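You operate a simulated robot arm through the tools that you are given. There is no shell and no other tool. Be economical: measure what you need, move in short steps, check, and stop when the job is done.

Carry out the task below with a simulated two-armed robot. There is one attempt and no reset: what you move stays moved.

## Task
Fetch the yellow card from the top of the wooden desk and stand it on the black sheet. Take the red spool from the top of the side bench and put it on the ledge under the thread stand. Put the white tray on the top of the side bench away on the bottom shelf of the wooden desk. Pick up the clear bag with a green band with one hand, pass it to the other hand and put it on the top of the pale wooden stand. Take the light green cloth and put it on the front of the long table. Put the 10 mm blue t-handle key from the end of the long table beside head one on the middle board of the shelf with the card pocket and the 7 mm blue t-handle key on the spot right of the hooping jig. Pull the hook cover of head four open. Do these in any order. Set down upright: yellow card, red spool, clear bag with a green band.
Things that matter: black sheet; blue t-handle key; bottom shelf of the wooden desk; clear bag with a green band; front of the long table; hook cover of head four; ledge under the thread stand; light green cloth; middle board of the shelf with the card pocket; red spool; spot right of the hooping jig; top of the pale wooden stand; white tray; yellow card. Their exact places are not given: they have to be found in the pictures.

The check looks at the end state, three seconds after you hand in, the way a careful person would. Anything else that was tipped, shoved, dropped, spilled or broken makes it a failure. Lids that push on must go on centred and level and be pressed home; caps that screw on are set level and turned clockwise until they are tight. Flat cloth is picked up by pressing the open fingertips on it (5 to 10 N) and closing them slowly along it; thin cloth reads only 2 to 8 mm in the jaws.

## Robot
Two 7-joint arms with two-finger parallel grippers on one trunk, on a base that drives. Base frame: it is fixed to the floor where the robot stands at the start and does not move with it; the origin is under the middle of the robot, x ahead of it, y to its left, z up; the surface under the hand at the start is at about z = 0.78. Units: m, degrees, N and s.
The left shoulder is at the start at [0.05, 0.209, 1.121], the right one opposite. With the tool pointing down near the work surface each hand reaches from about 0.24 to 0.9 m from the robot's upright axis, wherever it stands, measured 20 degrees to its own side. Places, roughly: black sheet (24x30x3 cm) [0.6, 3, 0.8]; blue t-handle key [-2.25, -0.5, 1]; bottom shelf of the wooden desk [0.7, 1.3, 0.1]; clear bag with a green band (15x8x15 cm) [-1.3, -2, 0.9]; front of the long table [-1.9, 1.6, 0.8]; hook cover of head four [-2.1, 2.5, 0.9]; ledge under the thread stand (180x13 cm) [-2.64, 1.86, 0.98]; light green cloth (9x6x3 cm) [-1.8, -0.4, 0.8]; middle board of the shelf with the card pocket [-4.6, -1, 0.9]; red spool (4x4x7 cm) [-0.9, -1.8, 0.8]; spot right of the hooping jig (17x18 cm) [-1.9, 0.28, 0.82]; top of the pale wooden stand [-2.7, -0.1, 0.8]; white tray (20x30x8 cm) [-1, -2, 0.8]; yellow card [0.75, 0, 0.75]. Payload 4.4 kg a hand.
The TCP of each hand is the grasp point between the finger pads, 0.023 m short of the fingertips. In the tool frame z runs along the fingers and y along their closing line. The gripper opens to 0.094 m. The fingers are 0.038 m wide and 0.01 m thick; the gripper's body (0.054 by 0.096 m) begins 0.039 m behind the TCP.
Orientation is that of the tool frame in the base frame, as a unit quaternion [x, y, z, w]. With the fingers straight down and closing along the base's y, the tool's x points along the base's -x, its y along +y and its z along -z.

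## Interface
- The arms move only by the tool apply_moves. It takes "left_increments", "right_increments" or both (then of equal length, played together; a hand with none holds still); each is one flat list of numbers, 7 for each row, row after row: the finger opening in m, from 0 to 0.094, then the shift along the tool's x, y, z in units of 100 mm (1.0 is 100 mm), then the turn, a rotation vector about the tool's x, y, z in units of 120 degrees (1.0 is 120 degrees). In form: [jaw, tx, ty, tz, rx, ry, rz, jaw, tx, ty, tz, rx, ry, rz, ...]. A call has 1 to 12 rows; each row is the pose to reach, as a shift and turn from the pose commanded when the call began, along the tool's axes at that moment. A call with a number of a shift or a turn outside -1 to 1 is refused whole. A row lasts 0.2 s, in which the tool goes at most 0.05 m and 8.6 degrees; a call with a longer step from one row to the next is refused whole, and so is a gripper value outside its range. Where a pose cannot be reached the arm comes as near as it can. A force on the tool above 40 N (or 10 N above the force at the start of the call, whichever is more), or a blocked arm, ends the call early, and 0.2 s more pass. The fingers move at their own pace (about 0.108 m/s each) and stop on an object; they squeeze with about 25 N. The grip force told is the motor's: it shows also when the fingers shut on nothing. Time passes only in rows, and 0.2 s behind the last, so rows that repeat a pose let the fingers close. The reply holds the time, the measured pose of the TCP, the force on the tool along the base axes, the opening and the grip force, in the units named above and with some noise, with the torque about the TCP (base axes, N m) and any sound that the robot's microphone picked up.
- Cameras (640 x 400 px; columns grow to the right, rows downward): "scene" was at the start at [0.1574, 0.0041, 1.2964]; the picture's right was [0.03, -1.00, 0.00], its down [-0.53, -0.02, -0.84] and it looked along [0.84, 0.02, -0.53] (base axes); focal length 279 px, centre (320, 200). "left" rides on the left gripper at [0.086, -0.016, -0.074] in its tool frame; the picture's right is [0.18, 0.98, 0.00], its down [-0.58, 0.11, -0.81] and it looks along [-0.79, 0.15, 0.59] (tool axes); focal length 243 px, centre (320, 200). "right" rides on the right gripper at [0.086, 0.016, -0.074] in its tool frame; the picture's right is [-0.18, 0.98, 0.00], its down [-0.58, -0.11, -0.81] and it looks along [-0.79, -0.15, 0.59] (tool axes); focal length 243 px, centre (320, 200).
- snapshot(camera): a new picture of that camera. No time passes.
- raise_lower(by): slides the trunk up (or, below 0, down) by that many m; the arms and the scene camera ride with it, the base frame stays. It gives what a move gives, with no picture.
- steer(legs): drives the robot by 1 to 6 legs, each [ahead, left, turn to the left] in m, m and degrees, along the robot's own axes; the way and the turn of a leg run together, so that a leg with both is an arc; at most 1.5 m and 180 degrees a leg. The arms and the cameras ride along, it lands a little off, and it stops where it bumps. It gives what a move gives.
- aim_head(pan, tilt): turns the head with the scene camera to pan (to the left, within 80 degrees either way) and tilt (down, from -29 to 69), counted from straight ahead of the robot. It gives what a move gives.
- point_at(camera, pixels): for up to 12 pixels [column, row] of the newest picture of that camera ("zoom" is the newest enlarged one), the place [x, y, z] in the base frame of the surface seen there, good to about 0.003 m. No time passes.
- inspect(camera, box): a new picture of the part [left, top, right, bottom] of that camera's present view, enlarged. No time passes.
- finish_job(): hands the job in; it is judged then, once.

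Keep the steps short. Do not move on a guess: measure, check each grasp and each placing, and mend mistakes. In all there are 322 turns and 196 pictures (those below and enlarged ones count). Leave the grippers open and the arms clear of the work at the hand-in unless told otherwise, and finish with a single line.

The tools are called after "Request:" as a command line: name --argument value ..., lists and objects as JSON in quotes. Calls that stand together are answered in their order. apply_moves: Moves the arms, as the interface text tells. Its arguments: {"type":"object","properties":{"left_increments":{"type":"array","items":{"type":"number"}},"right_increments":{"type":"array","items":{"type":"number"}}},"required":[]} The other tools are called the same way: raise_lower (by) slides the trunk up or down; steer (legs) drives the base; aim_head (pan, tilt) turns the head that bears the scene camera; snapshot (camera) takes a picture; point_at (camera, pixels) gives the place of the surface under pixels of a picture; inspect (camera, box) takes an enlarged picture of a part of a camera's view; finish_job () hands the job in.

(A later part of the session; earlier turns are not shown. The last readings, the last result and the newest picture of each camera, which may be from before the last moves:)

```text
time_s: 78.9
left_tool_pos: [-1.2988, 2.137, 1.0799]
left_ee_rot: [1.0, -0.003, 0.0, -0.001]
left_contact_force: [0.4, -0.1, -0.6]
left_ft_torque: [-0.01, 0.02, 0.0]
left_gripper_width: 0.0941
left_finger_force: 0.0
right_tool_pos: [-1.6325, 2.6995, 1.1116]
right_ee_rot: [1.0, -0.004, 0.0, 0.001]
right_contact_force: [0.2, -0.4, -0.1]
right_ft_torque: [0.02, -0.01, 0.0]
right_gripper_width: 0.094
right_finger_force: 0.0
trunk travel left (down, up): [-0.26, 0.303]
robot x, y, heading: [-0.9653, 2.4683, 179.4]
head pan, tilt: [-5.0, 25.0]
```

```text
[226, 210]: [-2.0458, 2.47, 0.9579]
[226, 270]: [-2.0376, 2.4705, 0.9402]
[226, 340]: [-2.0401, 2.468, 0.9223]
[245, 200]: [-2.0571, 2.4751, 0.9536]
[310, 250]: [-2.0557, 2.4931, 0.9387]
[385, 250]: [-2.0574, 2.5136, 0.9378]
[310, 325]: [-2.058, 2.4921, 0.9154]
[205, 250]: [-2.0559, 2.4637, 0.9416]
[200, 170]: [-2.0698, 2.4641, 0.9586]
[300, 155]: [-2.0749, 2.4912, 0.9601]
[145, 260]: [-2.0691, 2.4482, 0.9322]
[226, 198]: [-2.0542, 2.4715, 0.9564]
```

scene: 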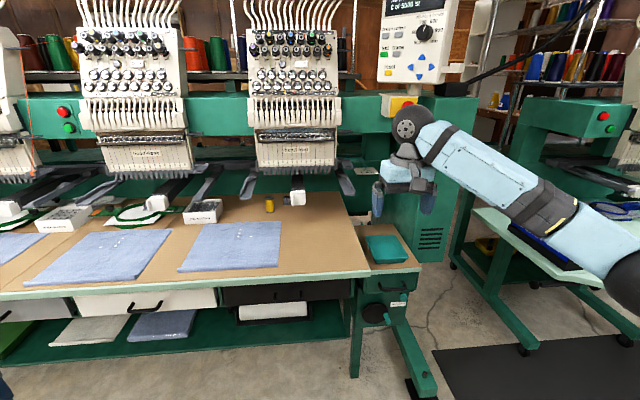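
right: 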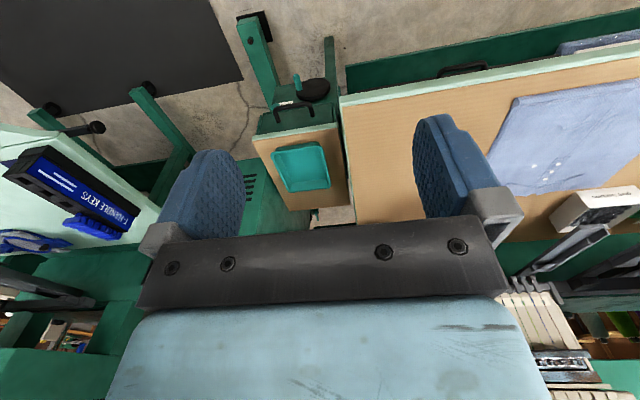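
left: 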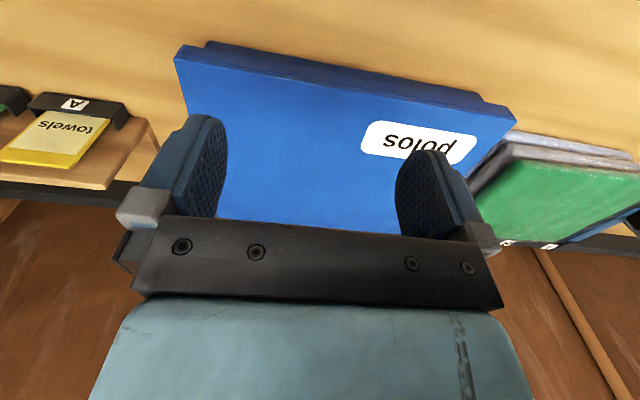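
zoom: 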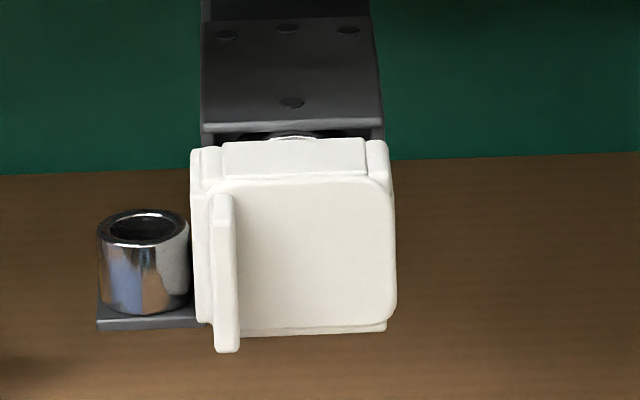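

The rib is at y 2.4665–2.474, x −2.057 to −2.038, z 0.918–0.958; the door looks hinged at the right (y≈2.515). I'll measure the head's front parts above it for clearance.

Request:
point_at --camera "scene" --pixels '[[282, 170], [300, 172], [295, 138], [295, 150], [295, 120], [295, 100], [295, 75], [295, 50], [262, 168], [337, 165], [295, 165]]'

Request:
inspect --camera "scene" --box '[235, 20, 355, 110]'

```text
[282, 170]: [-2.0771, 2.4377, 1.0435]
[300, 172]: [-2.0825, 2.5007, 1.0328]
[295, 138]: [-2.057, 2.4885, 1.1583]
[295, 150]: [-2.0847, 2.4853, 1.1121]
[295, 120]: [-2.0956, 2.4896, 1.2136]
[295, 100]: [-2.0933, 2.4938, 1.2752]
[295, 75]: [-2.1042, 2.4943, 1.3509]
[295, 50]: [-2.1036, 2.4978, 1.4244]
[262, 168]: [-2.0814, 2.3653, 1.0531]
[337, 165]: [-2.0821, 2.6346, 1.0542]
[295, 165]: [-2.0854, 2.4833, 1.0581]
```

```text
4.44 times, centred on (295, 65) of scene
```

zoom: 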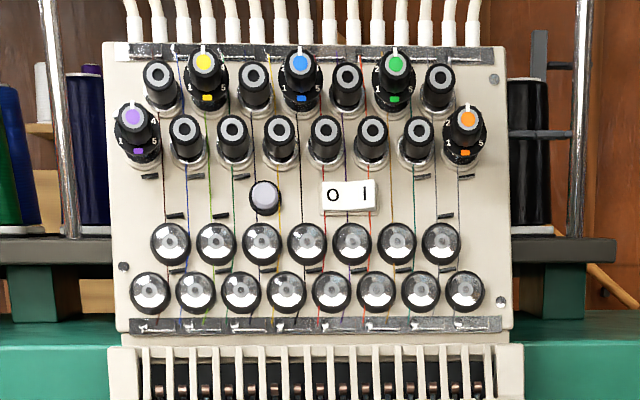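

I'll tilt the right hand 60° so the fingers point forward and down, in place.

Request:
apply_moves --right_increments '[0.06, 0, 0, 0, 0, -0.0714, 0, 0.05, 0, 0, 0, 0, -0.1428, 0, 0.03, 0, 0, 0, 0, -0.2142, 0, 0.03, 0, 0, 0, 0, -0.2856, 0, 0.03, 0, 0, 0, 0, -0.357, 0, 0.03, 0, 0, 0, 0, -0.428, 0, 0.03, 0, 0, 0, 0, -0.498, 0, 0.03, 0, 0, 0, 0, -0.5, 0]'

Request:
steer --legs '[[0.28, 0.225, 0]]'

Request:
snapshot --camera "scene"

Request:
snapshot --camera "right"

```text
time_s: 80.7
left_tool_pos: [-1.3015, 2.137, 1.0801]
left_ee_rot: [1.0, -0.004, 0.001, 0.0]
left_contact_force: [0.2, -0.2, -0.7]
left_ft_torque: [0.0, 0.03, 0.0]
left_gripper_width: 0.0943
left_finger_force: 0.0
right_tool_pos: [-1.6322, 2.7008, 1.1121]
right_ee_rot: [0.866, -0.004, -0.501, -0.003]
right_contact_force: [-0.6, 0.0, -0.4]
right_ft_torque: [-0.01, 0.03, 0.0]
right_gripper_width: 0.03
right_finger_force: 0.0
trunk travel left (down, up): [-0.26, 0.303]
robot x, y, heading: [-0.9641, 2.4717, 179.6]
head pan, tilt: [-5.0, 25.0]
```

```text
time_s: 83.3
left_tool_pos: [-1.5807, 1.9122, 1.0807]
left_ee_rot: [1.0, -0.005, 0.001, -0.001]
left_contact_force: [0.3, -0.5, -1.1]
left_ft_torque: [-0.01, 0.0, 0.04]
left_gripper_width: 0.0941
left_finger_force: 0.0
right_tool_pos: [-1.9126, 2.4776, 1.1118]
right_ee_rot: [0.866, -0.003, -0.501, -0.002]
right_contact_force: [-0.2, -0.2, 0.4]
right_ft_torque: [0.0, -0.03, -0.03]
right_gripper_width: 0.03
right_finger_force: 0.0
trunk travel left (down, up): [-0.26, 0.303]
robot x, y, heading: [-1.2475, 2.2439, 179.6]
head pan, tilt: [-5.0, 25.0]
```

```text
166 pictures are left
```

scene: 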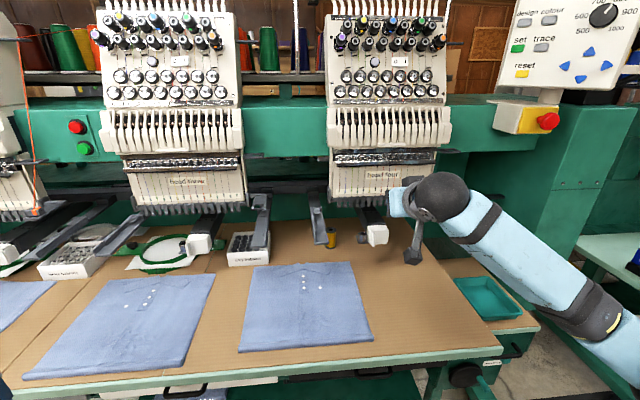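

```text
165 pictures are left
```

right: 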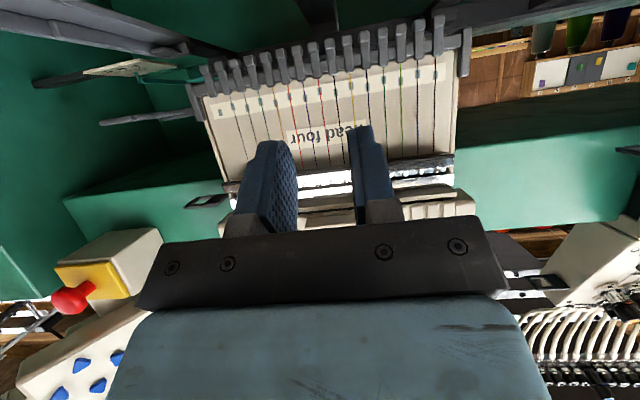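

Request:
point_at --camera "scene" --pixels '[[590, 310], [540, 262], [480, 222], [620, 345], [410, 255], [378, 235], [370, 225], [495, 345], [470, 262], [330, 238]]'

```text
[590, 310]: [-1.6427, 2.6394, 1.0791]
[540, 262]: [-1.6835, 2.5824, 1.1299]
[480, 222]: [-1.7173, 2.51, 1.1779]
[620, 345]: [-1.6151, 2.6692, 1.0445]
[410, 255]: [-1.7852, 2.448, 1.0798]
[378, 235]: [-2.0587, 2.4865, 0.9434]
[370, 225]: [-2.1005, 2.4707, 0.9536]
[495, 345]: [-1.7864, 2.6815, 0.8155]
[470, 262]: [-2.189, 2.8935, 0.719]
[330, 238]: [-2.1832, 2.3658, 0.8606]
```

Elbow and forearm stay in front of the table edge (x −1.79). Lower trunk 0.17.

Request:
raise_lower --by -0.17

Request:
snapshot --camera "right"

Request:
snapshot --camera "scene"

```text
time_s: 85.2
left_tool_pos: [-1.5805, 1.9126, 0.9102]
left_ee_rot: [1.0, -0.005, -0.001, 0.0]
left_contact_force: [0.1, -0.2, 0.5]
left_ft_torque: [-0.03, 0.01, 0.02]
left_gripper_width: 0.0939
left_finger_force: 0.1
right_tool_pos: [-1.9141, 2.4775, 0.941]
right_ee_rot: [0.866, -0.004, -0.5, -0.003]
right_contact_force: [-0.3, 0.3, -0.3]
right_ft_torque: [0.03, 0.03, -0.04]
right_gripper_width: 0.0298
right_finger_force: 0.1
trunk travel left (down, up): [-0.09, 0.473]
robot x, y, heading: [-1.2444, 2.2483, 179.8]
head pan, tilt: [-5.0, 25.0]
```

```text
164 pictures are left
```

right: 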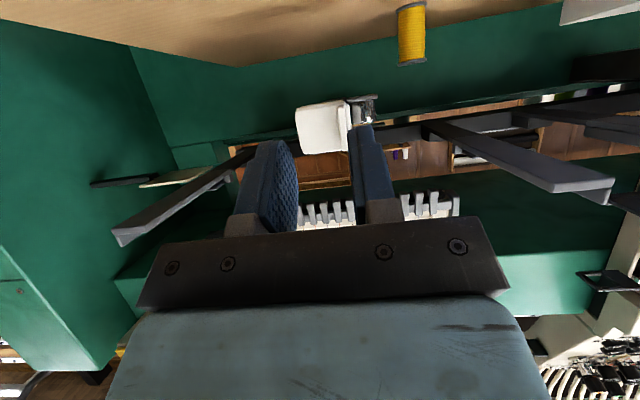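

```text
163 pictures are left
```

scene: 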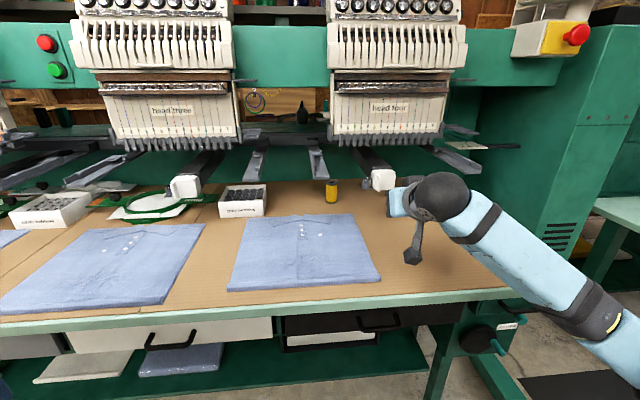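

Request:
inspect --camera "right" --box '[270, 80, 400, 170]'

Request:
point_at --camera "right" --pixels '[[344, 115], [350, 118], [325, 125], [300, 128], [347, 135], [365, 110]]'

```text
4.44 times, centred on (335, 125) of right
```

zoom: 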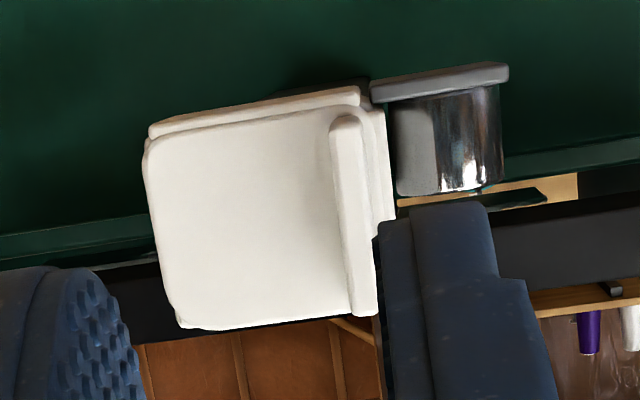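

```text
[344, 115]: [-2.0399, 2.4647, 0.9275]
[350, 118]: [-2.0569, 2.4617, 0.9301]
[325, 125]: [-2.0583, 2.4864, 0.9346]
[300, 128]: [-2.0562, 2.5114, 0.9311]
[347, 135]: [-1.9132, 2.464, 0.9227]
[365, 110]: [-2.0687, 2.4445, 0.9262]
```

Rib is at y≈2.467. I'll align laterally and go forward 80 mm with jaws at 28 mm.

Request:
apply_moves --right_increments '[0.028, 0.035, 0.085, 0.02, 0, 0, 0, 0.028, -0.165, 0.085, 0.366, 0, 0, 0, 0.028, -0.365, 0.085, 0.713, 0, 0, 0, 0.028, -0.365, 0.085, 0.713, 0, 0, 0]'

Request:
inspect --camera "right" --box '[220, 60, 420, 240]'

```text
time_s: 86.2
left_tool_pos: [-1.5809, 1.9126, 0.9106]
left_ee_rot: [1.0, -0.004, 0.0, -0.001]
left_contact_force: [0.0, -0.4, -0.1]
left_ft_torque: [-0.01, 0.02, 0.02]
left_gripper_width: 0.0939
left_finger_force: 0.0
right_tool_pos: [-1.993, 2.4695, 0.9387]
right_ee_rot: [0.866, -0.004, -0.5, -0.003]
right_contact_force: [-0.3, -0.4, 0.3]
right_ft_torque: [0.01, 0.04, 0.01]
right_gripper_width: 0.0283
right_finger_force: 0.1
trunk travel left (down, up): [-0.09, 0.473]
robot x, y, heading: [-1.2445, 2.2496, 179.6]
head pan, tilt: [-5.0, 25.0]
```

```text
2.22 times, centred on (320, 150) of right
```

zoom: 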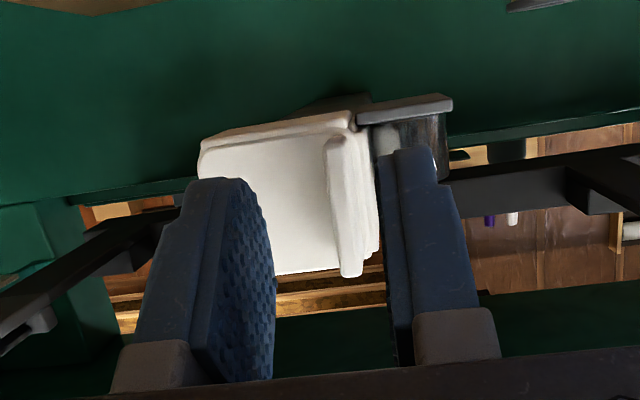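

Request:
apply_moves --right_increments '[0.028, -0.08, 0.025, 0.13, 0, 0, 0, 0.028, -0.15, 0.025, 0.265, 0, 0, 0, 0.028, -0.15, 0.025, 0.265, 0, 0, 0]'

Request:
inspect --camera "right" --box '[220, 60, 420, 240]'

```text
time_s: 87.0
left_tool_pos: [-1.5811, 1.9122, 0.9098]
left_ee_rot: [1.0, -0.004, 0.0, 0.0]
left_contact_force: [-0.6, 0.8, 0.4]
left_ft_torque: [0.0, 0.07, 0.02]
left_gripper_width: 0.0943
left_finger_force: 0.1
right_tool_pos: [-2.0237, 2.4661, 0.9373]
right_ee_rot: [0.866, -0.003, -0.501, -0.002]
right_contact_force: [-0.3, -0.3, 0.9]
right_ft_torque: [0.03, 0.03, -0.01]
right_gripper_width: 0.0278
right_finger_force: 0.1
trunk travel left (down, up): [-0.09, 0.473]
robot x, y, heading: [-1.2468, 2.2442, 179.4]
head pan, tilt: [-5.0, 25.0]
```

```text
2.22 times, centred on (320, 150) of right
```

zoom: 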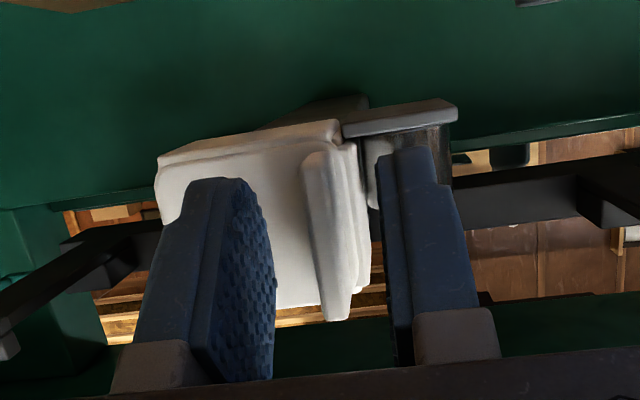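

Rib is between the fingers. Close on it.

Request:
apply_moves --right_increments '[0.015, 0, 0, 0, 0, 0, 0, 0.0, 0, 0, 0, 0, 0, 0, 0.0, 0, 0, 0, 0, 0, 0, 0.0, 0, 0, 0, 0, 0, 0]'

Request:
inspect --camera "right" --box '[220, 60, 420, 240]'

```text
time_s: 88.0
left_tool_pos: [-1.5811, 1.9125, 0.9111]
left_ee_rot: [1.0, -0.004, 0.0, 0.0]
left_contact_force: [0.6, 0.3, -0.4]
left_ft_torque: [0.0, -0.02, 0.0]
left_gripper_width: 0.0939
left_finger_force: 0.2
right_tool_pos: [-2.0234, 2.4675, 0.9387]
right_ee_rot: [0.866, -0.004, -0.5, -0.003]
right_contact_force: [-2.9, 2.4, 2.3]
right_ft_torque: [0.03, -0.01, 0.05]
right_gripper_width: 0.0053
right_finger_force: 44.7
trunk travel left (down, up): [-0.09, 0.473]
robot x, y, heading: [-1.2492, 2.2456, 179.6]
head pan, tilt: [-5.0, 25.0]
```

```text
2.22 times, centred on (320, 150) of right
```

zoom: 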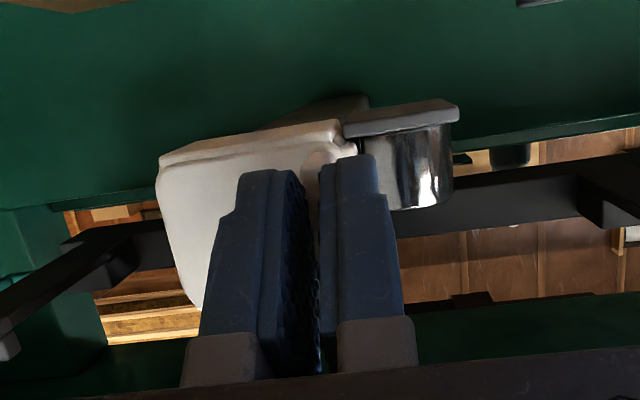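

Gripped at 5 mm. Pull along the door's arc, first 20° with the hand turning with it.

Request:
apply_moves --right_increments '[0, 0.02, -0.036, -0.035, -0.036, 0, -0.021, 0, 0.039, -0.072, -0.0675, -0.072, 0, -0.042, 0, 0.0565, -0.112, -0.098, -0.108, 0, -0.0625, 0, 0.072, -0.156, -0.125, -0.144, 0, -0.083]'

Request:
snapshot --camera "right"

Request:
inspect --camera "scene" --box '[320, 130, 480, 240]'

```text
time_s: 88.9
left_tool_pos: [-1.5825, 1.9148, 0.9095]
left_ee_rot: [1.0, -0.005, 0.001, -0.001]
left_contact_force: [1.1, 0.3, -0.4]
left_ft_torque: [-0.01, 0.01, -0.02]
left_gripper_width: 0.0939
left_finger_force: 0.0
right_tool_pos: [-2.0129, 2.4871, 0.9383]
right_ee_rot: [0.857, 0.121, -0.496, 0.068]
right_contact_force: [-1.6, 6.6, -3.4]
right_ft_torque: [-0.34, 0.18, -0.48]
right_gripper_width: 0.0054
right_finger_force: 44.9
trunk travel left (down, up): [-0.09, 0.473]
robot x, y, heading: [-1.2459, 2.2428, 179.3]
head pan, tilt: [-5.0, 25.0]
stopped in row 4 (right hand): the force on the tool passed its limit at 42 N (the readings are from after the stop); the commanded pose is now the measured one
```

```text
158 pictures are left
```

right: 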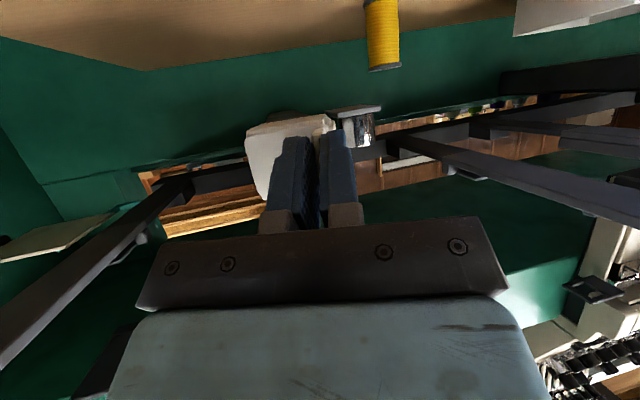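

```text
3.64 times, centred on (400, 185) of scene
```

zoom: 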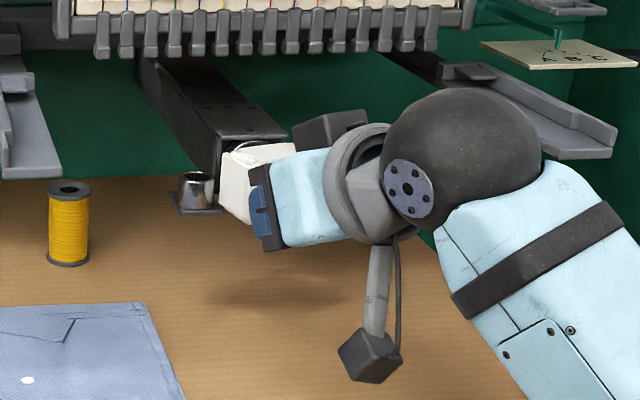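

Request:
inspect --camera "right" --box '[230, 90, 400, 220]'

Request:
point_at --camera "zoom" --pixels '[[110, 130], [110, 230], [150, 180], [250, 115], [325, 120], [330, 160], [410, 130], [300, 140], [350, 110]]'

```text
3.08 times, centred on (315, 155) of right
```

zoom: 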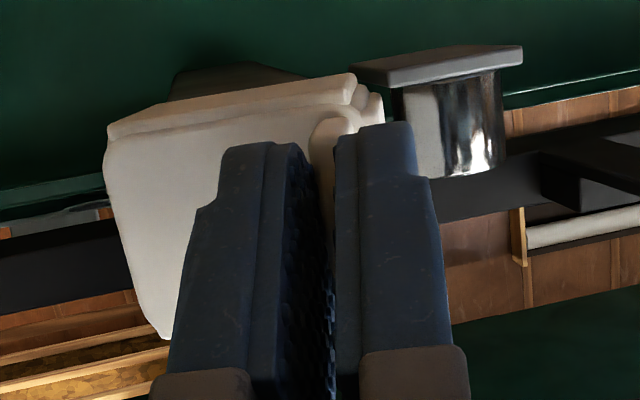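

```text
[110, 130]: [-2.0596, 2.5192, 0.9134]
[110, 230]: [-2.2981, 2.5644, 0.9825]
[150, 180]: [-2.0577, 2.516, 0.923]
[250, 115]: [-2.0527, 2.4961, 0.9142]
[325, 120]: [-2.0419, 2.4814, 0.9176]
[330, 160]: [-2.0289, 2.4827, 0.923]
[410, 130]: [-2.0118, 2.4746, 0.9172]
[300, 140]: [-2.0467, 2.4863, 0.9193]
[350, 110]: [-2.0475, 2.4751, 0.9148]
```

The door has swung about 18° (its left edge is now ~15 mm out). Continue the arc.

Request:
apply_moves --right_increments '[0, 0.022, -0.032, -0.038, -0.038, 0, -0.022, 0, 0.044, -0.065, -0.076, -0.077, 0, -0.045, 0, 0.066, -0.097, -0.114, -0.115, 0, -0.067]'

Request:
inspect --camera "right" --box '[230, 90, 400, 220]'

Request:
point_at --camera "zoom" --pixels '[[110, 130], [150, 180], [250, 115], [300, 110], [325, 120], [350, 110], [370, 100]]'

```text
time_s: 89.6
left_tool_pos: [-1.5845, 1.9145, 0.9096]
left_ee_rot: [1.0, -0.005, 0.001, 0.001]
left_contact_force: [-0.3, 1.2, -0.2]
left_ft_torque: [0.01, 0.0, -0.01]
left_gripper_width: 0.094
left_finger_force: 0.0
right_tool_pos: [-2.0095, 2.5027, 0.9375]
right_ee_rot: [0.841, 0.204, -0.488, 0.116]
right_contact_force: [-6.4, 8.9, -5.1]
right_ft_torque: [-0.35, -0.29, -0.65]
right_gripper_width: 0.0055
right_finger_force: 45.4
trunk travel left (down, up): [-0.09, 0.473]
robot x, y, heading: [-1.2449, 2.2445, 179.3]
head pan, tilt: [-5.0, 25.0]
stopped in row 3 (right hand): the force on the tool passed its limit at 45 N (the readings are from after the stop); the commanded pose is now the measured one
```

```text
3.08 times, centred on (315, 155) of right
```

zoom: 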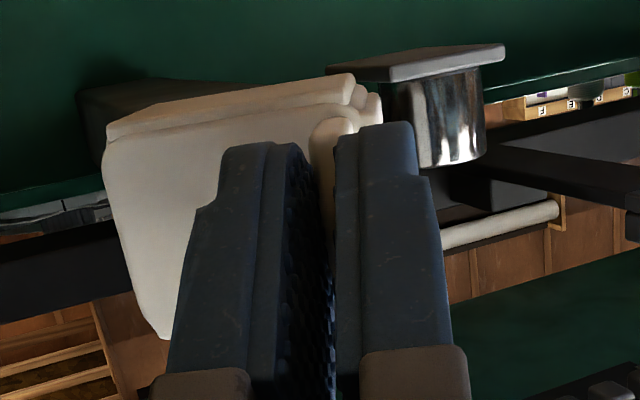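

```text
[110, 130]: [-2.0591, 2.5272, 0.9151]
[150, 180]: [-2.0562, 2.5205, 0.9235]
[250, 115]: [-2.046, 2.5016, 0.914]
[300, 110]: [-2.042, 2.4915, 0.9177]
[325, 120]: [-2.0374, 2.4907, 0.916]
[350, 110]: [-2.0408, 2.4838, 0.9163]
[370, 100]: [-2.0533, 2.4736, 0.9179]
```

I need to see the cover clearly. I'll open the fingers a bit and back off straight along the fingers.

Request:
apply_moves --right_increments '[0.01, 0, 0, 0, 0, 0, 0, 0.02, 0, 0, 0, 0, 0, 0, 0.024, 0, 0, 0, 0, 0, 0, 0.024, 0.1, 0, -0.173, 0, 0, 0, 0.024, 0.25, 0, -0.433, 0, 0, 0, 0.024, 0.4, 0, -0.693, 0, 0, 0, 0.024, 0.5, 0, -0.866, 0, 0, 0]'

Request:
inspect --camera "scene" --box '[350, 150, 410, 195]'

Request:
snapshot --camera "right"

```text
time_s: 91.2
left_tool_pos: [-1.5812, 1.9157, 0.9105]
left_ee_rot: [1.0, -0.005, 0.001, 0.0]
left_contact_force: [0.1, 0.6, -0.5]
left_ft_torque: [-0.03, 0.02, -0.02]
left_gripper_width: 0.094
left_finger_force: 0.0
right_tool_pos: [-1.9179, 2.5468, 0.9403]
right_ee_rot: [0.84, 0.207, -0.488, 0.117]
right_contact_force: [-0.1, -0.3, -1.0]
right_ft_torque: [0.0, 0.03, -0.01]
right_gripper_width: 0.0243
right_finger_force: 0.0
trunk travel left (down, up): [-0.09, 0.473]
robot x, y, heading: [-1.2492, 2.2491, 179.4]
head pan, tilt: [-5.0, 25.0]
```

```text
8.89 times, centred on (380, 172) of scene
```

zoom: 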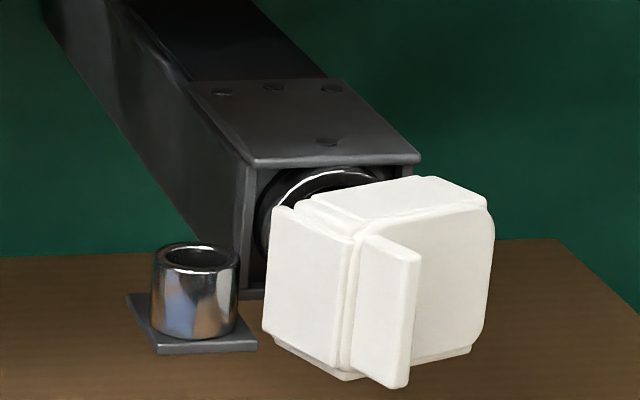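

```text
153 pictures are left
```

right: 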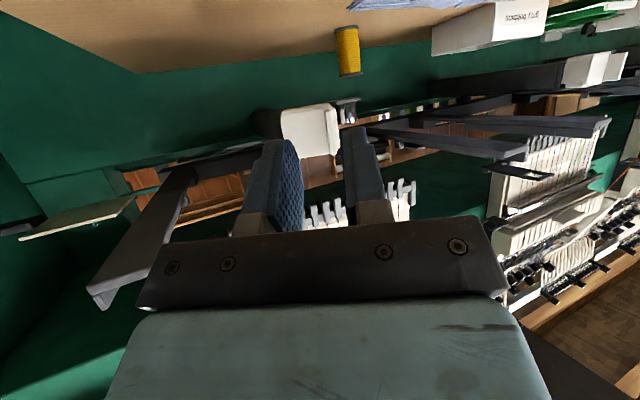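

The whole cap swings off the arm's end, hinged at its far right. It's about 25° open. Measure to find the hinge.

Request:
point_at --camera "zoom" --pixels '[[410, 300], [395, 350], [375, 300], [350, 290], [275, 260], [310, 280], [470, 260], [490, 240], [440, 190], [410, 165], [250, 160], [250, 240]]'

```text
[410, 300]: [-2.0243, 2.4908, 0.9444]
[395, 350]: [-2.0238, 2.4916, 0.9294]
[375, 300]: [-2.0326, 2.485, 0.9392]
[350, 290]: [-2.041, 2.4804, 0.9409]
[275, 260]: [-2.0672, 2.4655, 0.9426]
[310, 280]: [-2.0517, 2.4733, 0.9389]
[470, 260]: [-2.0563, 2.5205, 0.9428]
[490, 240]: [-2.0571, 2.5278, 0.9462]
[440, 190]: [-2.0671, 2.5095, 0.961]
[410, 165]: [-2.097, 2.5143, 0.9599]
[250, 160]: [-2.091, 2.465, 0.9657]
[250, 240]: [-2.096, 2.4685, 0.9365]
```

The cap can be pushed further by pressing on the rib's left side toward +y. I'll close the fingers, shift left and move in beside the rib.

Request:
apply_moves --right_increments '[0, 0, 0.13, 0, 0, 0, 0, 0, 0, 0.25, 0, 0, 0, 0, 0, -0.2, 0.25, 0.346, 0, 0, 0, 0, -0.4, 0.25, 0.693, 0, 0, 0, 0, -0.55, 0.25, 0.953, 0, 0, 0, 0, -0.55, 0.25, 0.953, 0, 0, 0]'

Request:
inspect --camera "right" --box '[220, 80, 420, 220]'

```text
time_s: 92.6
left_tool_pos: [-1.5837, 1.9146, 0.9112]
left_ee_rot: [1.0, -0.004, 0.0, 0.0]
left_contact_force: [0.0, 1.0, 0.2]
left_ft_torque: [0.03, 0.0, 0.03]
left_gripper_width: 0.0941
left_finger_force: 0.1
right_tool_pos: [-2.006, 2.4733, 0.9423]
right_ee_rot: [0.839, 0.207, -0.489, 0.116]
right_contact_force: [-0.9, 0.7, 0.0]
right_ft_torque: [-0.02, 0.01, 0.04]
right_gripper_width: 0.0
right_finger_force: 25.1
trunk travel left (down, up): [-0.09, 0.473]
robot x, y, heading: [-1.25, 2.2495, 179.4]
head pan, tilt: [-5.0, 25.0]
```

```text
2.86 times, centred on (320, 150) of right
```

zoom: 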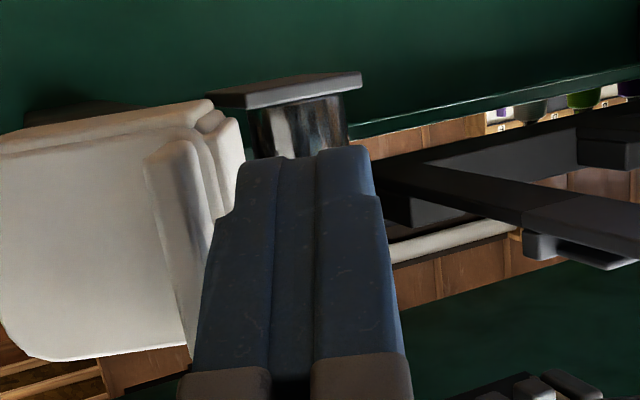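

Fingers are beside the rib. Sweep +y 45 mm.

Request:
apply_moves --right_increments '[0, 0.034, -0.133, -0.059, 0, 0, 0, 0, 0.068, -0.267, -0.118, 0, 0, 0, 0, 0.102, -0.4, -0.177, 0, 0, 0, 0, 0.102, -0.4, -0.177, 0, 0, 0]'

Request:
inspect --camera "scene" --box '[340, 140, 440, 210]'

Request:
inspect --camera "right" --box '[220, 80, 420, 220]'

```text
time_s: 93.3
left_tool_pos: [-1.5815, 1.9126, 0.911]
left_ee_rot: [1.0, -0.005, -0.001, 0.0]
left_contact_force: [-0.9, 1.0, -0.4]
left_ft_torque: [-0.02, -0.02, -0.01]
left_gripper_width: 0.094
left_finger_force: 0.1
right_tool_pos: [-2.0016, 2.5016, 0.9418]
right_ee_rot: [0.839, 0.211, -0.487, 0.119]
right_contact_force: [12.8, -4.1, 2.7]
right_ft_torque: [0.01, 0.14, 0.2]
right_gripper_width: 0.0
right_finger_force: 25.0
trunk travel left (down, up): [-0.09, 0.473]
robot x, y, heading: [-1.2519, 2.2453, 179.5]
head pan, tilt: [-5.0, 25.0]
stopped in row 3 (right hand): the force on the tool passed its limit at 46 N (the readings are from after the stop); the commanded pose is now the measured one
```

```text
5.71 times, centred on (390, 175) of scene
```

zoom: 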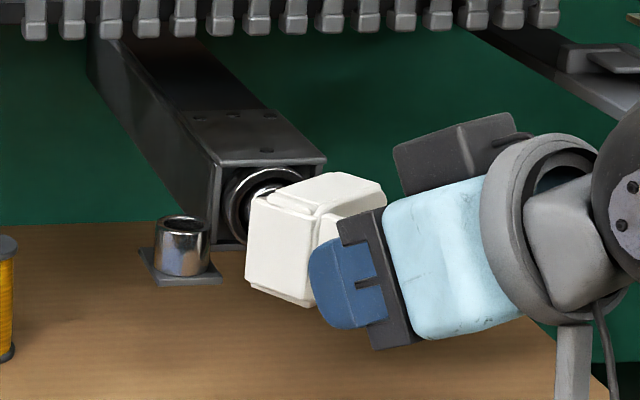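

```text
2.86 times, centred on (320, 150) of right
```

zoom: 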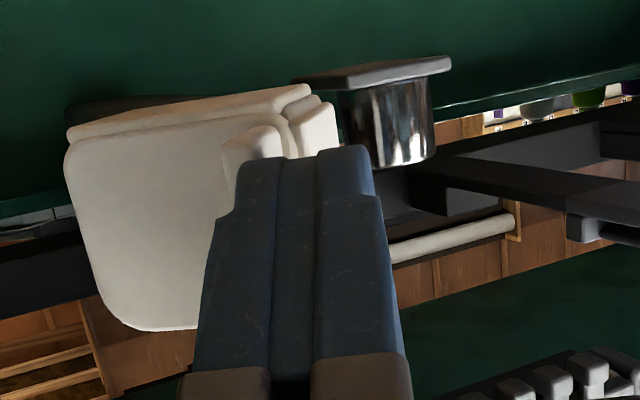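

It opened further, but the push jams against the face. I'll retreat 45 mm and re-measure the cap before regripping the rib.

Request:
apply_moves --right_increments '[0, 0, 0.03, 0, 0, 0, 0, 0, 0.1, 0.03, -0.173, 0, 0, 0, 0, 0.2, 0.03, -0.346, 0, 0, 0, 0.024, 0.25, 0.03, -0.433, 0, 0, 0]'

Request:
inspect --camera "scene" --box '[350, 150, 410, 195]'

Request:
point_at --camera "zoom" --pixels '[[275, 260], [290, 280], [310, 280], [330, 280], [350, 290], [365, 310], [390, 320], [400, 300], [420, 300], [440, 260], [470, 240]]'

```text
time_s: 94.3
left_tool_pos: [-1.5822, 1.9131, 0.9095]
left_ee_rot: [1.0, -0.005, 0.0, 0.0]
left_contact_force: [0.5, -0.5, -0.8]
left_ft_torque: [0.02, 0.02, 0.0]
left_gripper_width: 0.0945
left_finger_force: 0.1
right_tool_pos: [-1.9579, 2.5239, 0.9393]
right_ee_rot: [0.841, 0.209, -0.485, 0.118]
right_contact_force: [-0.3, -1.1, -0.1]
right_ft_torque: [-0.05, -0.01, -0.03]
right_gripper_width: 0.024
right_finger_force: 0.1
trunk travel left (down, up): [-0.09, 0.473]
robot x, y, heading: [-1.2451, 2.2471, 179.5]
head pan, tilt: [-5.0, 25.0]
```

```text
8.89 times, centred on (380, 172) of scene
```

zoom: 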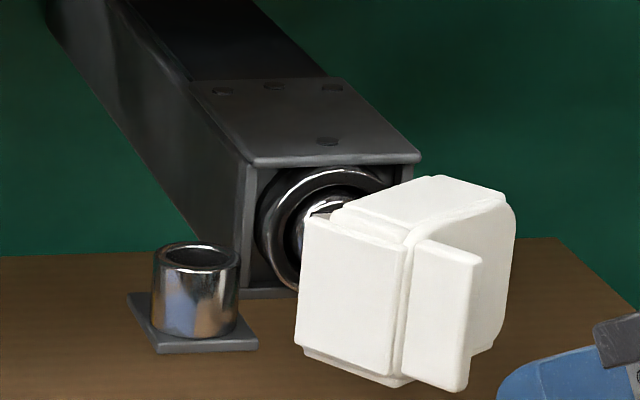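

```text
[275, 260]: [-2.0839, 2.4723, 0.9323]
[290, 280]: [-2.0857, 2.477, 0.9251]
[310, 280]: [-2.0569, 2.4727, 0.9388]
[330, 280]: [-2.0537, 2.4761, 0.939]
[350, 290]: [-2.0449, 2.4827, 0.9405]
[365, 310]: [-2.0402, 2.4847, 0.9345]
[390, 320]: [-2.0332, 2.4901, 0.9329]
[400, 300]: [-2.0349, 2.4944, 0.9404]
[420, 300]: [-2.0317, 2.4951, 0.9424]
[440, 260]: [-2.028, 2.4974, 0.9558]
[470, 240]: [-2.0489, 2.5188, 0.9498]
```

The wall is now at 36°. I'll align the hand's yaw with the rib, straddle it and regrip.

Request:
apply_moves --right_increments '[0.028, 0, -0.133, 0, -0.058, 0, -0.033, 0.028, -0.14, -0.133, 0.24, -0.058, 0, -0.033, 0.028, -0.23, -0.133, 0.4, -0.058, 0, -0.033, 0.028, -0.23, -0.133, 0.4, -0.058, 0, -0.033]'

Request:
inspect --camera "right" --box '[220, 80, 420, 220]'

Request:
point_at --camera "zoom" --pixels '[[300, 170], [320, 170], [340, 170], [310, 140]]'

```text
time_s: 95.3
left_tool_pos: [-1.5823, 1.9134, 0.9108]
left_ee_rot: [1.0, -0.005, 0.0, 0.0]
left_contact_force: [-0.4, 0.3, 0.3]
left_ft_torque: [-0.02, 0.02, -0.02]
left_gripper_width: 0.094
left_finger_force: 0.0
right_tool_pos: [-2.0033, 2.5144, 0.9399]
right_ee_rot: [0.824, 0.267, -0.477, 0.151]
right_contact_force: [1.1, 0.2, 0.0]
right_ft_torque: [0.0, 0.0, -0.01]
right_gripper_width: 0.0281
right_finger_force: 0.0
trunk travel left (down, up): [-0.09, 0.473]
robot x, y, heading: [-1.245, 2.2478, 179.3]
head pan, tilt: [-5.0, 25.0]
```

```text
2.86 times, centred on (320, 150) of right
```

zoom: 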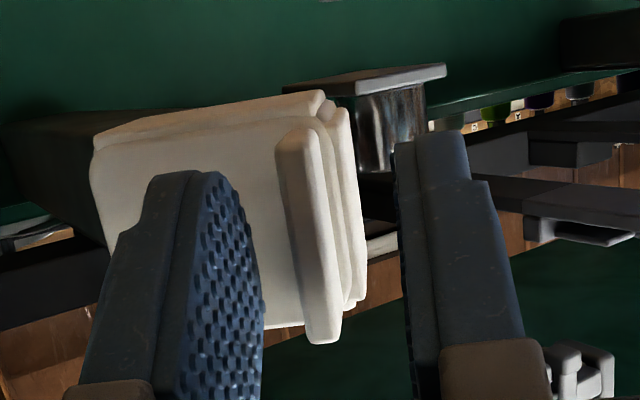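

```text
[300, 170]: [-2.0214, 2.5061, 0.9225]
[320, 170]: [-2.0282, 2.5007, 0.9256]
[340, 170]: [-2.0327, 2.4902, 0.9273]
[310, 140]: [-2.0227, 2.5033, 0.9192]
```

Rib is between the fingers; advance 11 mm and close.

Request:
apply_moves --right_increments '[0.028, -0.055, 0, 0.095, 0, 0, 0, 0.028, -0.055, 0, 0.095, 0, 0, 0, 0.0, -0.055, 0, 0.095, 0, 0, 0, 0.0, -0.055, 0, 0.095, 0, 0, 0, 0.0, -0.055, 0, 0.095, 0, 0, 0]'

```text
time_s: 96.5
left_tool_pos: [-1.5814, 1.9142, 0.9113]
left_ee_rot: [1.0, -0.004, 0.0, 0.001]
left_contact_force: [0.8, 0.3, 0.7]
left_ft_torque: [0.02, -0.01, -0.01]
left_gripper_width: 0.0942
left_finger_force: 0.0
right_tool_pos: [-2.0123, 2.5107, 0.9391]
right_ee_rot: [0.824, 0.267, -0.476, 0.152]
right_contact_force: [11.2, 10.9, -2.6]
right_ft_torque: [0.11, -0.58, -0.94]
right_gripper_width: 0.0062
right_finger_force: 44.6
trunk travel left (down, up): [-0.09, 0.473]
robot x, y, heading: [-1.2468, 2.2435, 179.6]
head pan, tilt: [-5.0, 25.0]
```

Gripped (6 mm). Swing 20° more about the estimated hinge (−2.078, 2.512).

Request:
apply_moves --right_increments '[0, 0.0165, -0.047, -0.029, -0.036, 0, -0.021, 0, 0.03, -0.097, -0.053, -0.072, 0, -0.042, 0, 0.0425, -0.149, -0.0735, -0.108, 0, -0.0625, 0, 0.052, -0.203, -0.09, -0.144, 0, -0.083]'

Request:
inspect --camera "scene" --box '[340, 140, 440, 210]'

```text
time_s: 97.5
left_tool_pos: [-1.5812, 1.9129, 0.9109]
left_ee_rot: [1.0, -0.006, 0.0, 0.0]
left_contact_force: [0.2, 1.2, -0.5]
left_ft_torque: [-0.01, 0.01, 0.0]
left_gripper_width: 0.0944
left_finger_force: 0.1
right_tool_pos: [-2.015, 2.5294, 0.9397]
right_ee_rot: [0.773, 0.391, -0.448, 0.221]
right_contact_force: [-3.7, 11.7, -2.8]
right_ft_torque: [0.01, -0.51, -1.01]
right_gripper_width: 0.0078
right_finger_force: 45.2
trunk travel left (down, up): [-0.09, 0.473]
robot x, y, heading: [-1.2446, 2.2475, 179.3]
head pan, tilt: [-5.0, 25.0]
stopped in row 4 (right hand): the force on the tool passed its limit at 59 N (the readings are from after the stop); the commanded pose is now the measured one
```

```text
5.71 times, centred on (390, 175) of scene
```

zoom: 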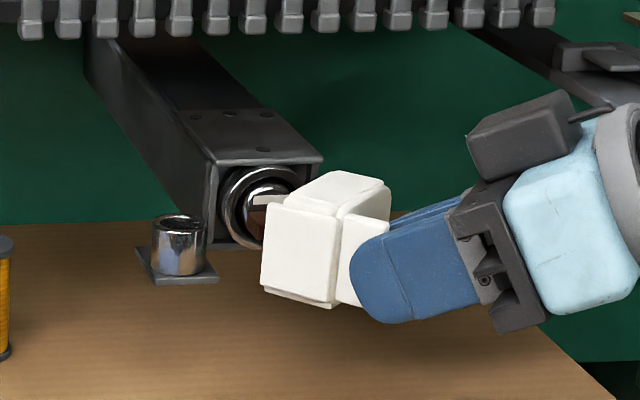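

Request:
point_at --camera "zoom" --pixels '[[275, 240], [300, 250], [325, 260], [345, 260], [365, 230], [380, 200], [320, 160], [385, 185]]'

```text
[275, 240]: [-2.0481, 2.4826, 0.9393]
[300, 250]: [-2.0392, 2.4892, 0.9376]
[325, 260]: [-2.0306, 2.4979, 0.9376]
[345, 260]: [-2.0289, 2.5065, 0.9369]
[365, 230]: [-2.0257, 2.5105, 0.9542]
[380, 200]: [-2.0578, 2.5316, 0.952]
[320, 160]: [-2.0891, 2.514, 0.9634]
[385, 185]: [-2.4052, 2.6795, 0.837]
```

Refit from the measured points: the hinge is nearer (−2.096, 2.523) and the cap is at ~37°. I'll loosen, realign the yaw by −15°, and regrip.

Request:
apply_moves --right_increments '[0.02, 0, 0, 0, 0, 0, 0, 0.024, 0, 0, 0, 0.054, 0, 0.031, 0.024, 0, 0, 0, 0.108, 0, 0.0625, 0.024, 0, 0, 0, 0.108, 0, 0.0625, 0.0, 0, 0, 0, 0.108, 0, 0.0625, 0.0, 0, 0, 0, 0.108, 0, 0.0625, 0.0, 0, 0, 0, 0.108, 0, 0.0625]'

Request:
inspect --camera "right" --box '[220, 80, 420, 220]'

```text
time_s: 99.1
left_tool_pos: [-1.5806, 1.914, 0.9112]
left_ee_rot: [1.0, -0.006, -0.001, -0.001]
left_contact_force: [0.5, -0.7, 0.3]
left_ft_torque: [-0.01, -0.02, 0.04]
left_gripper_width: 0.0941
left_finger_force: 0.0
right_tool_pos: [-2.0135, 2.5274, 0.94]
right_ee_rot: [0.817, 0.289, -0.472, 0.162]
right_contact_force: [35.4, 0.2, -9.6]
right_ft_torque: [0.11, -0.02, 0.45]
right_gripper_width: 0.0152
right_finger_force: 25.0
trunk travel left (down, up): [-0.09, 0.473]
robot x, y, heading: [-1.2441, 2.2468, 179.4]
head pan, tilt: [-5.0, 25.0]
```

```text
2.86 times, centred on (320, 150) of right
```

zoom: 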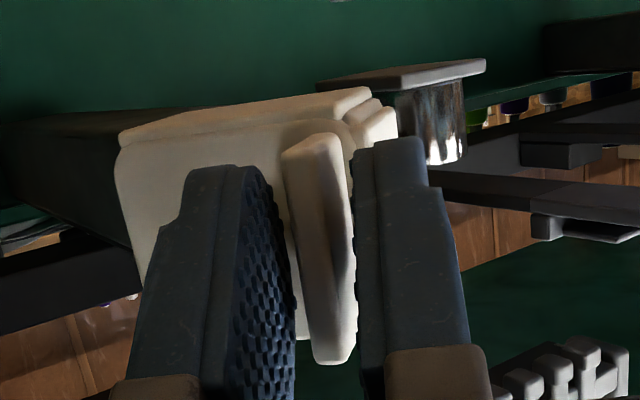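

The left fingertip presses on the cap's face. Back off 6 mm, yaw +6°, and close again.

Request:
apply_moves --right_increments '[0.026, 0.03, 0, -0.052, 0, 0, 0, 0.026, 0.03, 0, -0.052, -0.043, 0, -0.025, 0.026, 0.03, 0, -0.052, -0.043, 0, -0.025, 0.0, 0.03, 0, -0.052, -0.043, 0, -0.025, 0.0, 0.03, 0, -0.052, -0.043, 0, -0.025, 0.0, 0.03, 0, -0.052, -0.043, 0, -0.025]'

Request:
inspect --camera "right" --box '[220, 80, 420, 220]'

```text
time_s: 100.5
left_tool_pos: [-1.582, 1.9141, 0.9115]
left_ee_rot: [1.0, -0.006, 0.0, 0.0]
left_contact_force: [0.0, -0.6, -0.1]
left_ft_torque: [0.02, 0.06, 0.01]
left_gripper_width: 0.0939
left_finger_force: 0.1
right_tool_pos: [-2.01, 2.531, 0.9394]
right_ee_rot: [0.801, 0.33, -0.464, 0.186]
right_contact_force: [-3.4, -4.8, 0.6]
right_ft_torque: [-0.68, -0.01, 0.44]
right_gripper_width: 0.0057
right_finger_force: 44.7
trunk travel left (down, up): [-0.09, 0.473]
robot x, y, heading: [-1.247, 2.2425, 179.6]
head pan, tilt: [-5.0, 25.0]
```

```text
2.86 times, centred on (320, 150) of right
```

zoom: 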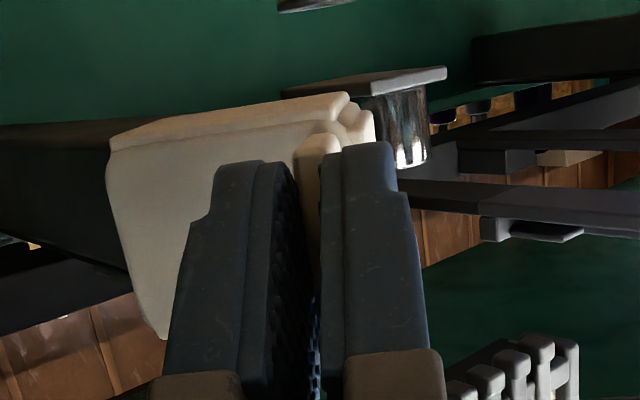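

Clean grip (5.7 mm). Swing 20° about the corrected hinge.

Request:
apply_moves --right_increments '[0, 0.023, -0.06, -0.04, -0.036, 0, -0.021, 0, 0.043, -0.124, -0.0745, -0.072, 0, -0.042, 0, 0.06, -0.191, -0.104, -0.108, 0, -0.0625, 0, 0.074, -0.26, -0.128, -0.144, 0, -0.083]'

Request:
inspect --camera "scene" --box '[340, 140, 440, 210]'

```text
time_s: 101.0
left_tool_pos: [-1.582, 1.9131, 0.9098]
left_ee_rot: [1.0, -0.005, 0.0, 0.0]
left_contact_force: [0.2, 0.1, -0.3]
left_ft_torque: [0.0, -0.03, 0.0]
left_gripper_width: 0.0942
left_finger_force: 0.0
right_tool_pos: [-2.0123, 2.5394, 0.9401]
right_ee_rot: [0.779, 0.379, -0.451, 0.213]
right_contact_force: [0.2, 1.7, -3.9]
right_ft_torque: [-0.14, -0.99, -0.14]
right_gripper_width: 0.0055
right_finger_force: 44.9
trunk travel left (down, up): [-0.09, 0.473]
robot x, y, heading: [-1.2442, 2.2466, 179.3]
head pan, tilt: [-5.0, 25.0]
stopped in row 2 (right hand): the force on the tool passed its limit at 64 N (the readings are from after the stop); the commanded pose is now the measured one
```

```text
5.71 times, centred on (390, 175) of scene
```

zoom: 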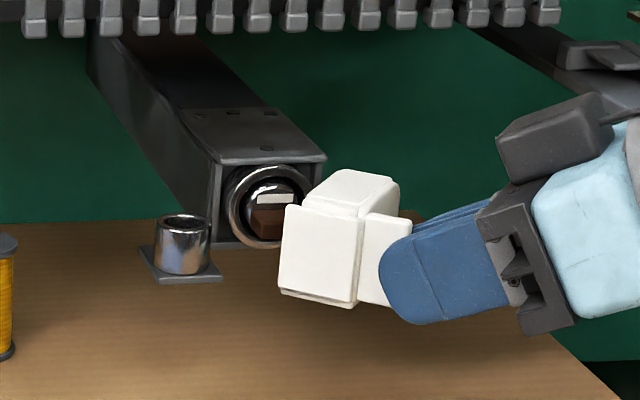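

It keeps opening. Same arc again but slower, in 2.5° rows.

Request:
apply_moves --right_increments '[0, 0.011, -0.03, -0.019, -0.018, 0, -0.0105, 0, 0.022, -0.06, -0.038, -0.036, 0, -0.021, 0, 0.033, -0.09, -0.057, -0.054, 0, -0.0315, 0, 0.044, -0.12, -0.0758, -0.072, 0, -0.042, 0, 0.052, -0.153, -0.09, -0.09, 0, -0.052, 0, 0.06, -0.187, -0.104, -0.108, 0, -0.0625, 0, 0.068, -0.22, -0.118, -0.126, 0, -0.073, 0, 0.076, -0.254, -0.1316, -0.144, 0, -0.083]'

Request:
inspect --camera "scene" --box '[340, 140, 440, 210]'

```text
time_s: 101.3
left_tool_pos: [-1.5836, 1.9121, 0.9106]
left_ee_rot: [1.0, -0.005, 0.0, -0.001]
left_contact_force: [0.3, -0.3, -0.7]
left_ft_torque: [-0.01, 0.01, -0.04]
left_gripper_width: 0.094
left_finger_force: 0.0
right_tool_pos: [-2.0125, 2.5391, 0.9391]
right_ee_rot: [0.779, 0.382, -0.451, 0.211]
right_contact_force: [-14.3, 3.2, -10.5]
right_ft_torque: [-0.7, -0.74, -0.54]
right_gripper_width: 0.0055
right_finger_force: 45.1
trunk travel left (down, up): [-0.09, 0.473]
robot x, y, heading: [-1.2443, 2.2436, 179.3]
head pan, tilt: [-5.0, 25.0]
stopped in row 1 (right hand): the force on the tool passed its limit at 64 N (the readings are from after the stop); the commanded pose is now the measured one
```

```text
5.71 times, centred on (390, 175) of scene
```

zoom: 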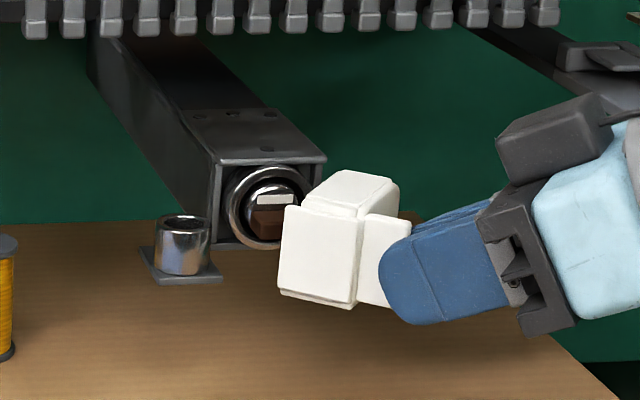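

Request:
point_at --camera "zoom" --pixels '[[288, 230], [305, 250], [330, 260], [350, 260], [370, 250], [385, 230], [395, 195], [350, 175], [320, 200], [315, 165], [222, 165]]'

Request:
apply_moves --right_increments '[0.012, 0, 0, 0, 0, 0, 0, 0.024, 0, 0, 0, 0, 0, 0, 0.024, 0, 0, 0, 0, 0, 0, 0.024, 0.1, 0, -0.173, 0, 0, 0, 0.024, 0.25, 0, -0.433, 0, 0, 0, 0.024, 0.4, 0, -0.693, 0, 0, 0, 0.024, 0.5, 0, -0.866, 0, 0, 0]'

Request:
inspect --camera "scene" --box '[350, 150, 410, 195]'

Request:
point_at --camera "zoom" --pixels '[[310, 240], [330, 260], [380, 270], [410, 280], [440, 280], [470, 260], [500, 220], [430, 180], [360, 230], [320, 300], [400, 340]]'

```text
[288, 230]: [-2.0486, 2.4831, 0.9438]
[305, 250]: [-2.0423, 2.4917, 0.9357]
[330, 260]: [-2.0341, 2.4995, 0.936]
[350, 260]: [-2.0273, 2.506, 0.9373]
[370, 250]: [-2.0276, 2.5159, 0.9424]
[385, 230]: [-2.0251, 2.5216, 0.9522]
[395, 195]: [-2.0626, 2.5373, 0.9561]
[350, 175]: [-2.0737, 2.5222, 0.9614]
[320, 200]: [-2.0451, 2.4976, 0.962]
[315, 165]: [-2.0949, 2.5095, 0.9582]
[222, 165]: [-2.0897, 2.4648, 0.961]
```

```text
time_s: 102.4
left_tool_pos: [-1.5811, 1.9122, 0.9108]
left_ee_rot: [1.0, -0.003, 0.0, 0.0]
left_contact_force: [0.0, -0.3, 0.3]
left_ft_torque: [-0.03, 0.05, 0.03]
left_gripper_width: 0.0939
left_finger_force: 0.1
right_tool_pos: [-1.9963, 2.5516, 0.9346]
right_ee_rot: [0.776, 0.389, -0.447, 0.218]
right_contact_force: [1.9, -9.3, -2.6]
right_ft_torque: [0.22, 0.14, -0.3]
right_gripper_width: 0.0239
right_finger_force: 0.1
trunk travel left (down, up): [-0.09, 0.473]
robot x, y, heading: [-1.2425, 2.2485, 179.5]
head pan, tilt: [-5.0, 25.0]
stopped in row 5 (right hand): the force on the tool passed its limit at 56 N (the readings are from after the stop); the commanded pose is now the measured one
```

```text
8.89 times, centred on (380, 172) of scene
```

zoom: 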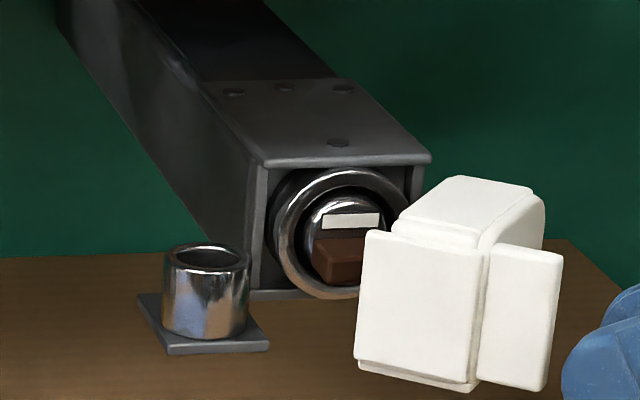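

```text
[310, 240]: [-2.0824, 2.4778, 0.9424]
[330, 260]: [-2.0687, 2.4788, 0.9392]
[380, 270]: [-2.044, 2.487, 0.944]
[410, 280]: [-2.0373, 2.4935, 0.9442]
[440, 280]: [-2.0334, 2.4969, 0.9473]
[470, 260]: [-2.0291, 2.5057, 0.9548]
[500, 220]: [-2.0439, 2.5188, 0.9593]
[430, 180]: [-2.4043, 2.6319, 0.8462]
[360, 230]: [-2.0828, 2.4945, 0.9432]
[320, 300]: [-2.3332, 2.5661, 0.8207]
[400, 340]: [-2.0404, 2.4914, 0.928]
```

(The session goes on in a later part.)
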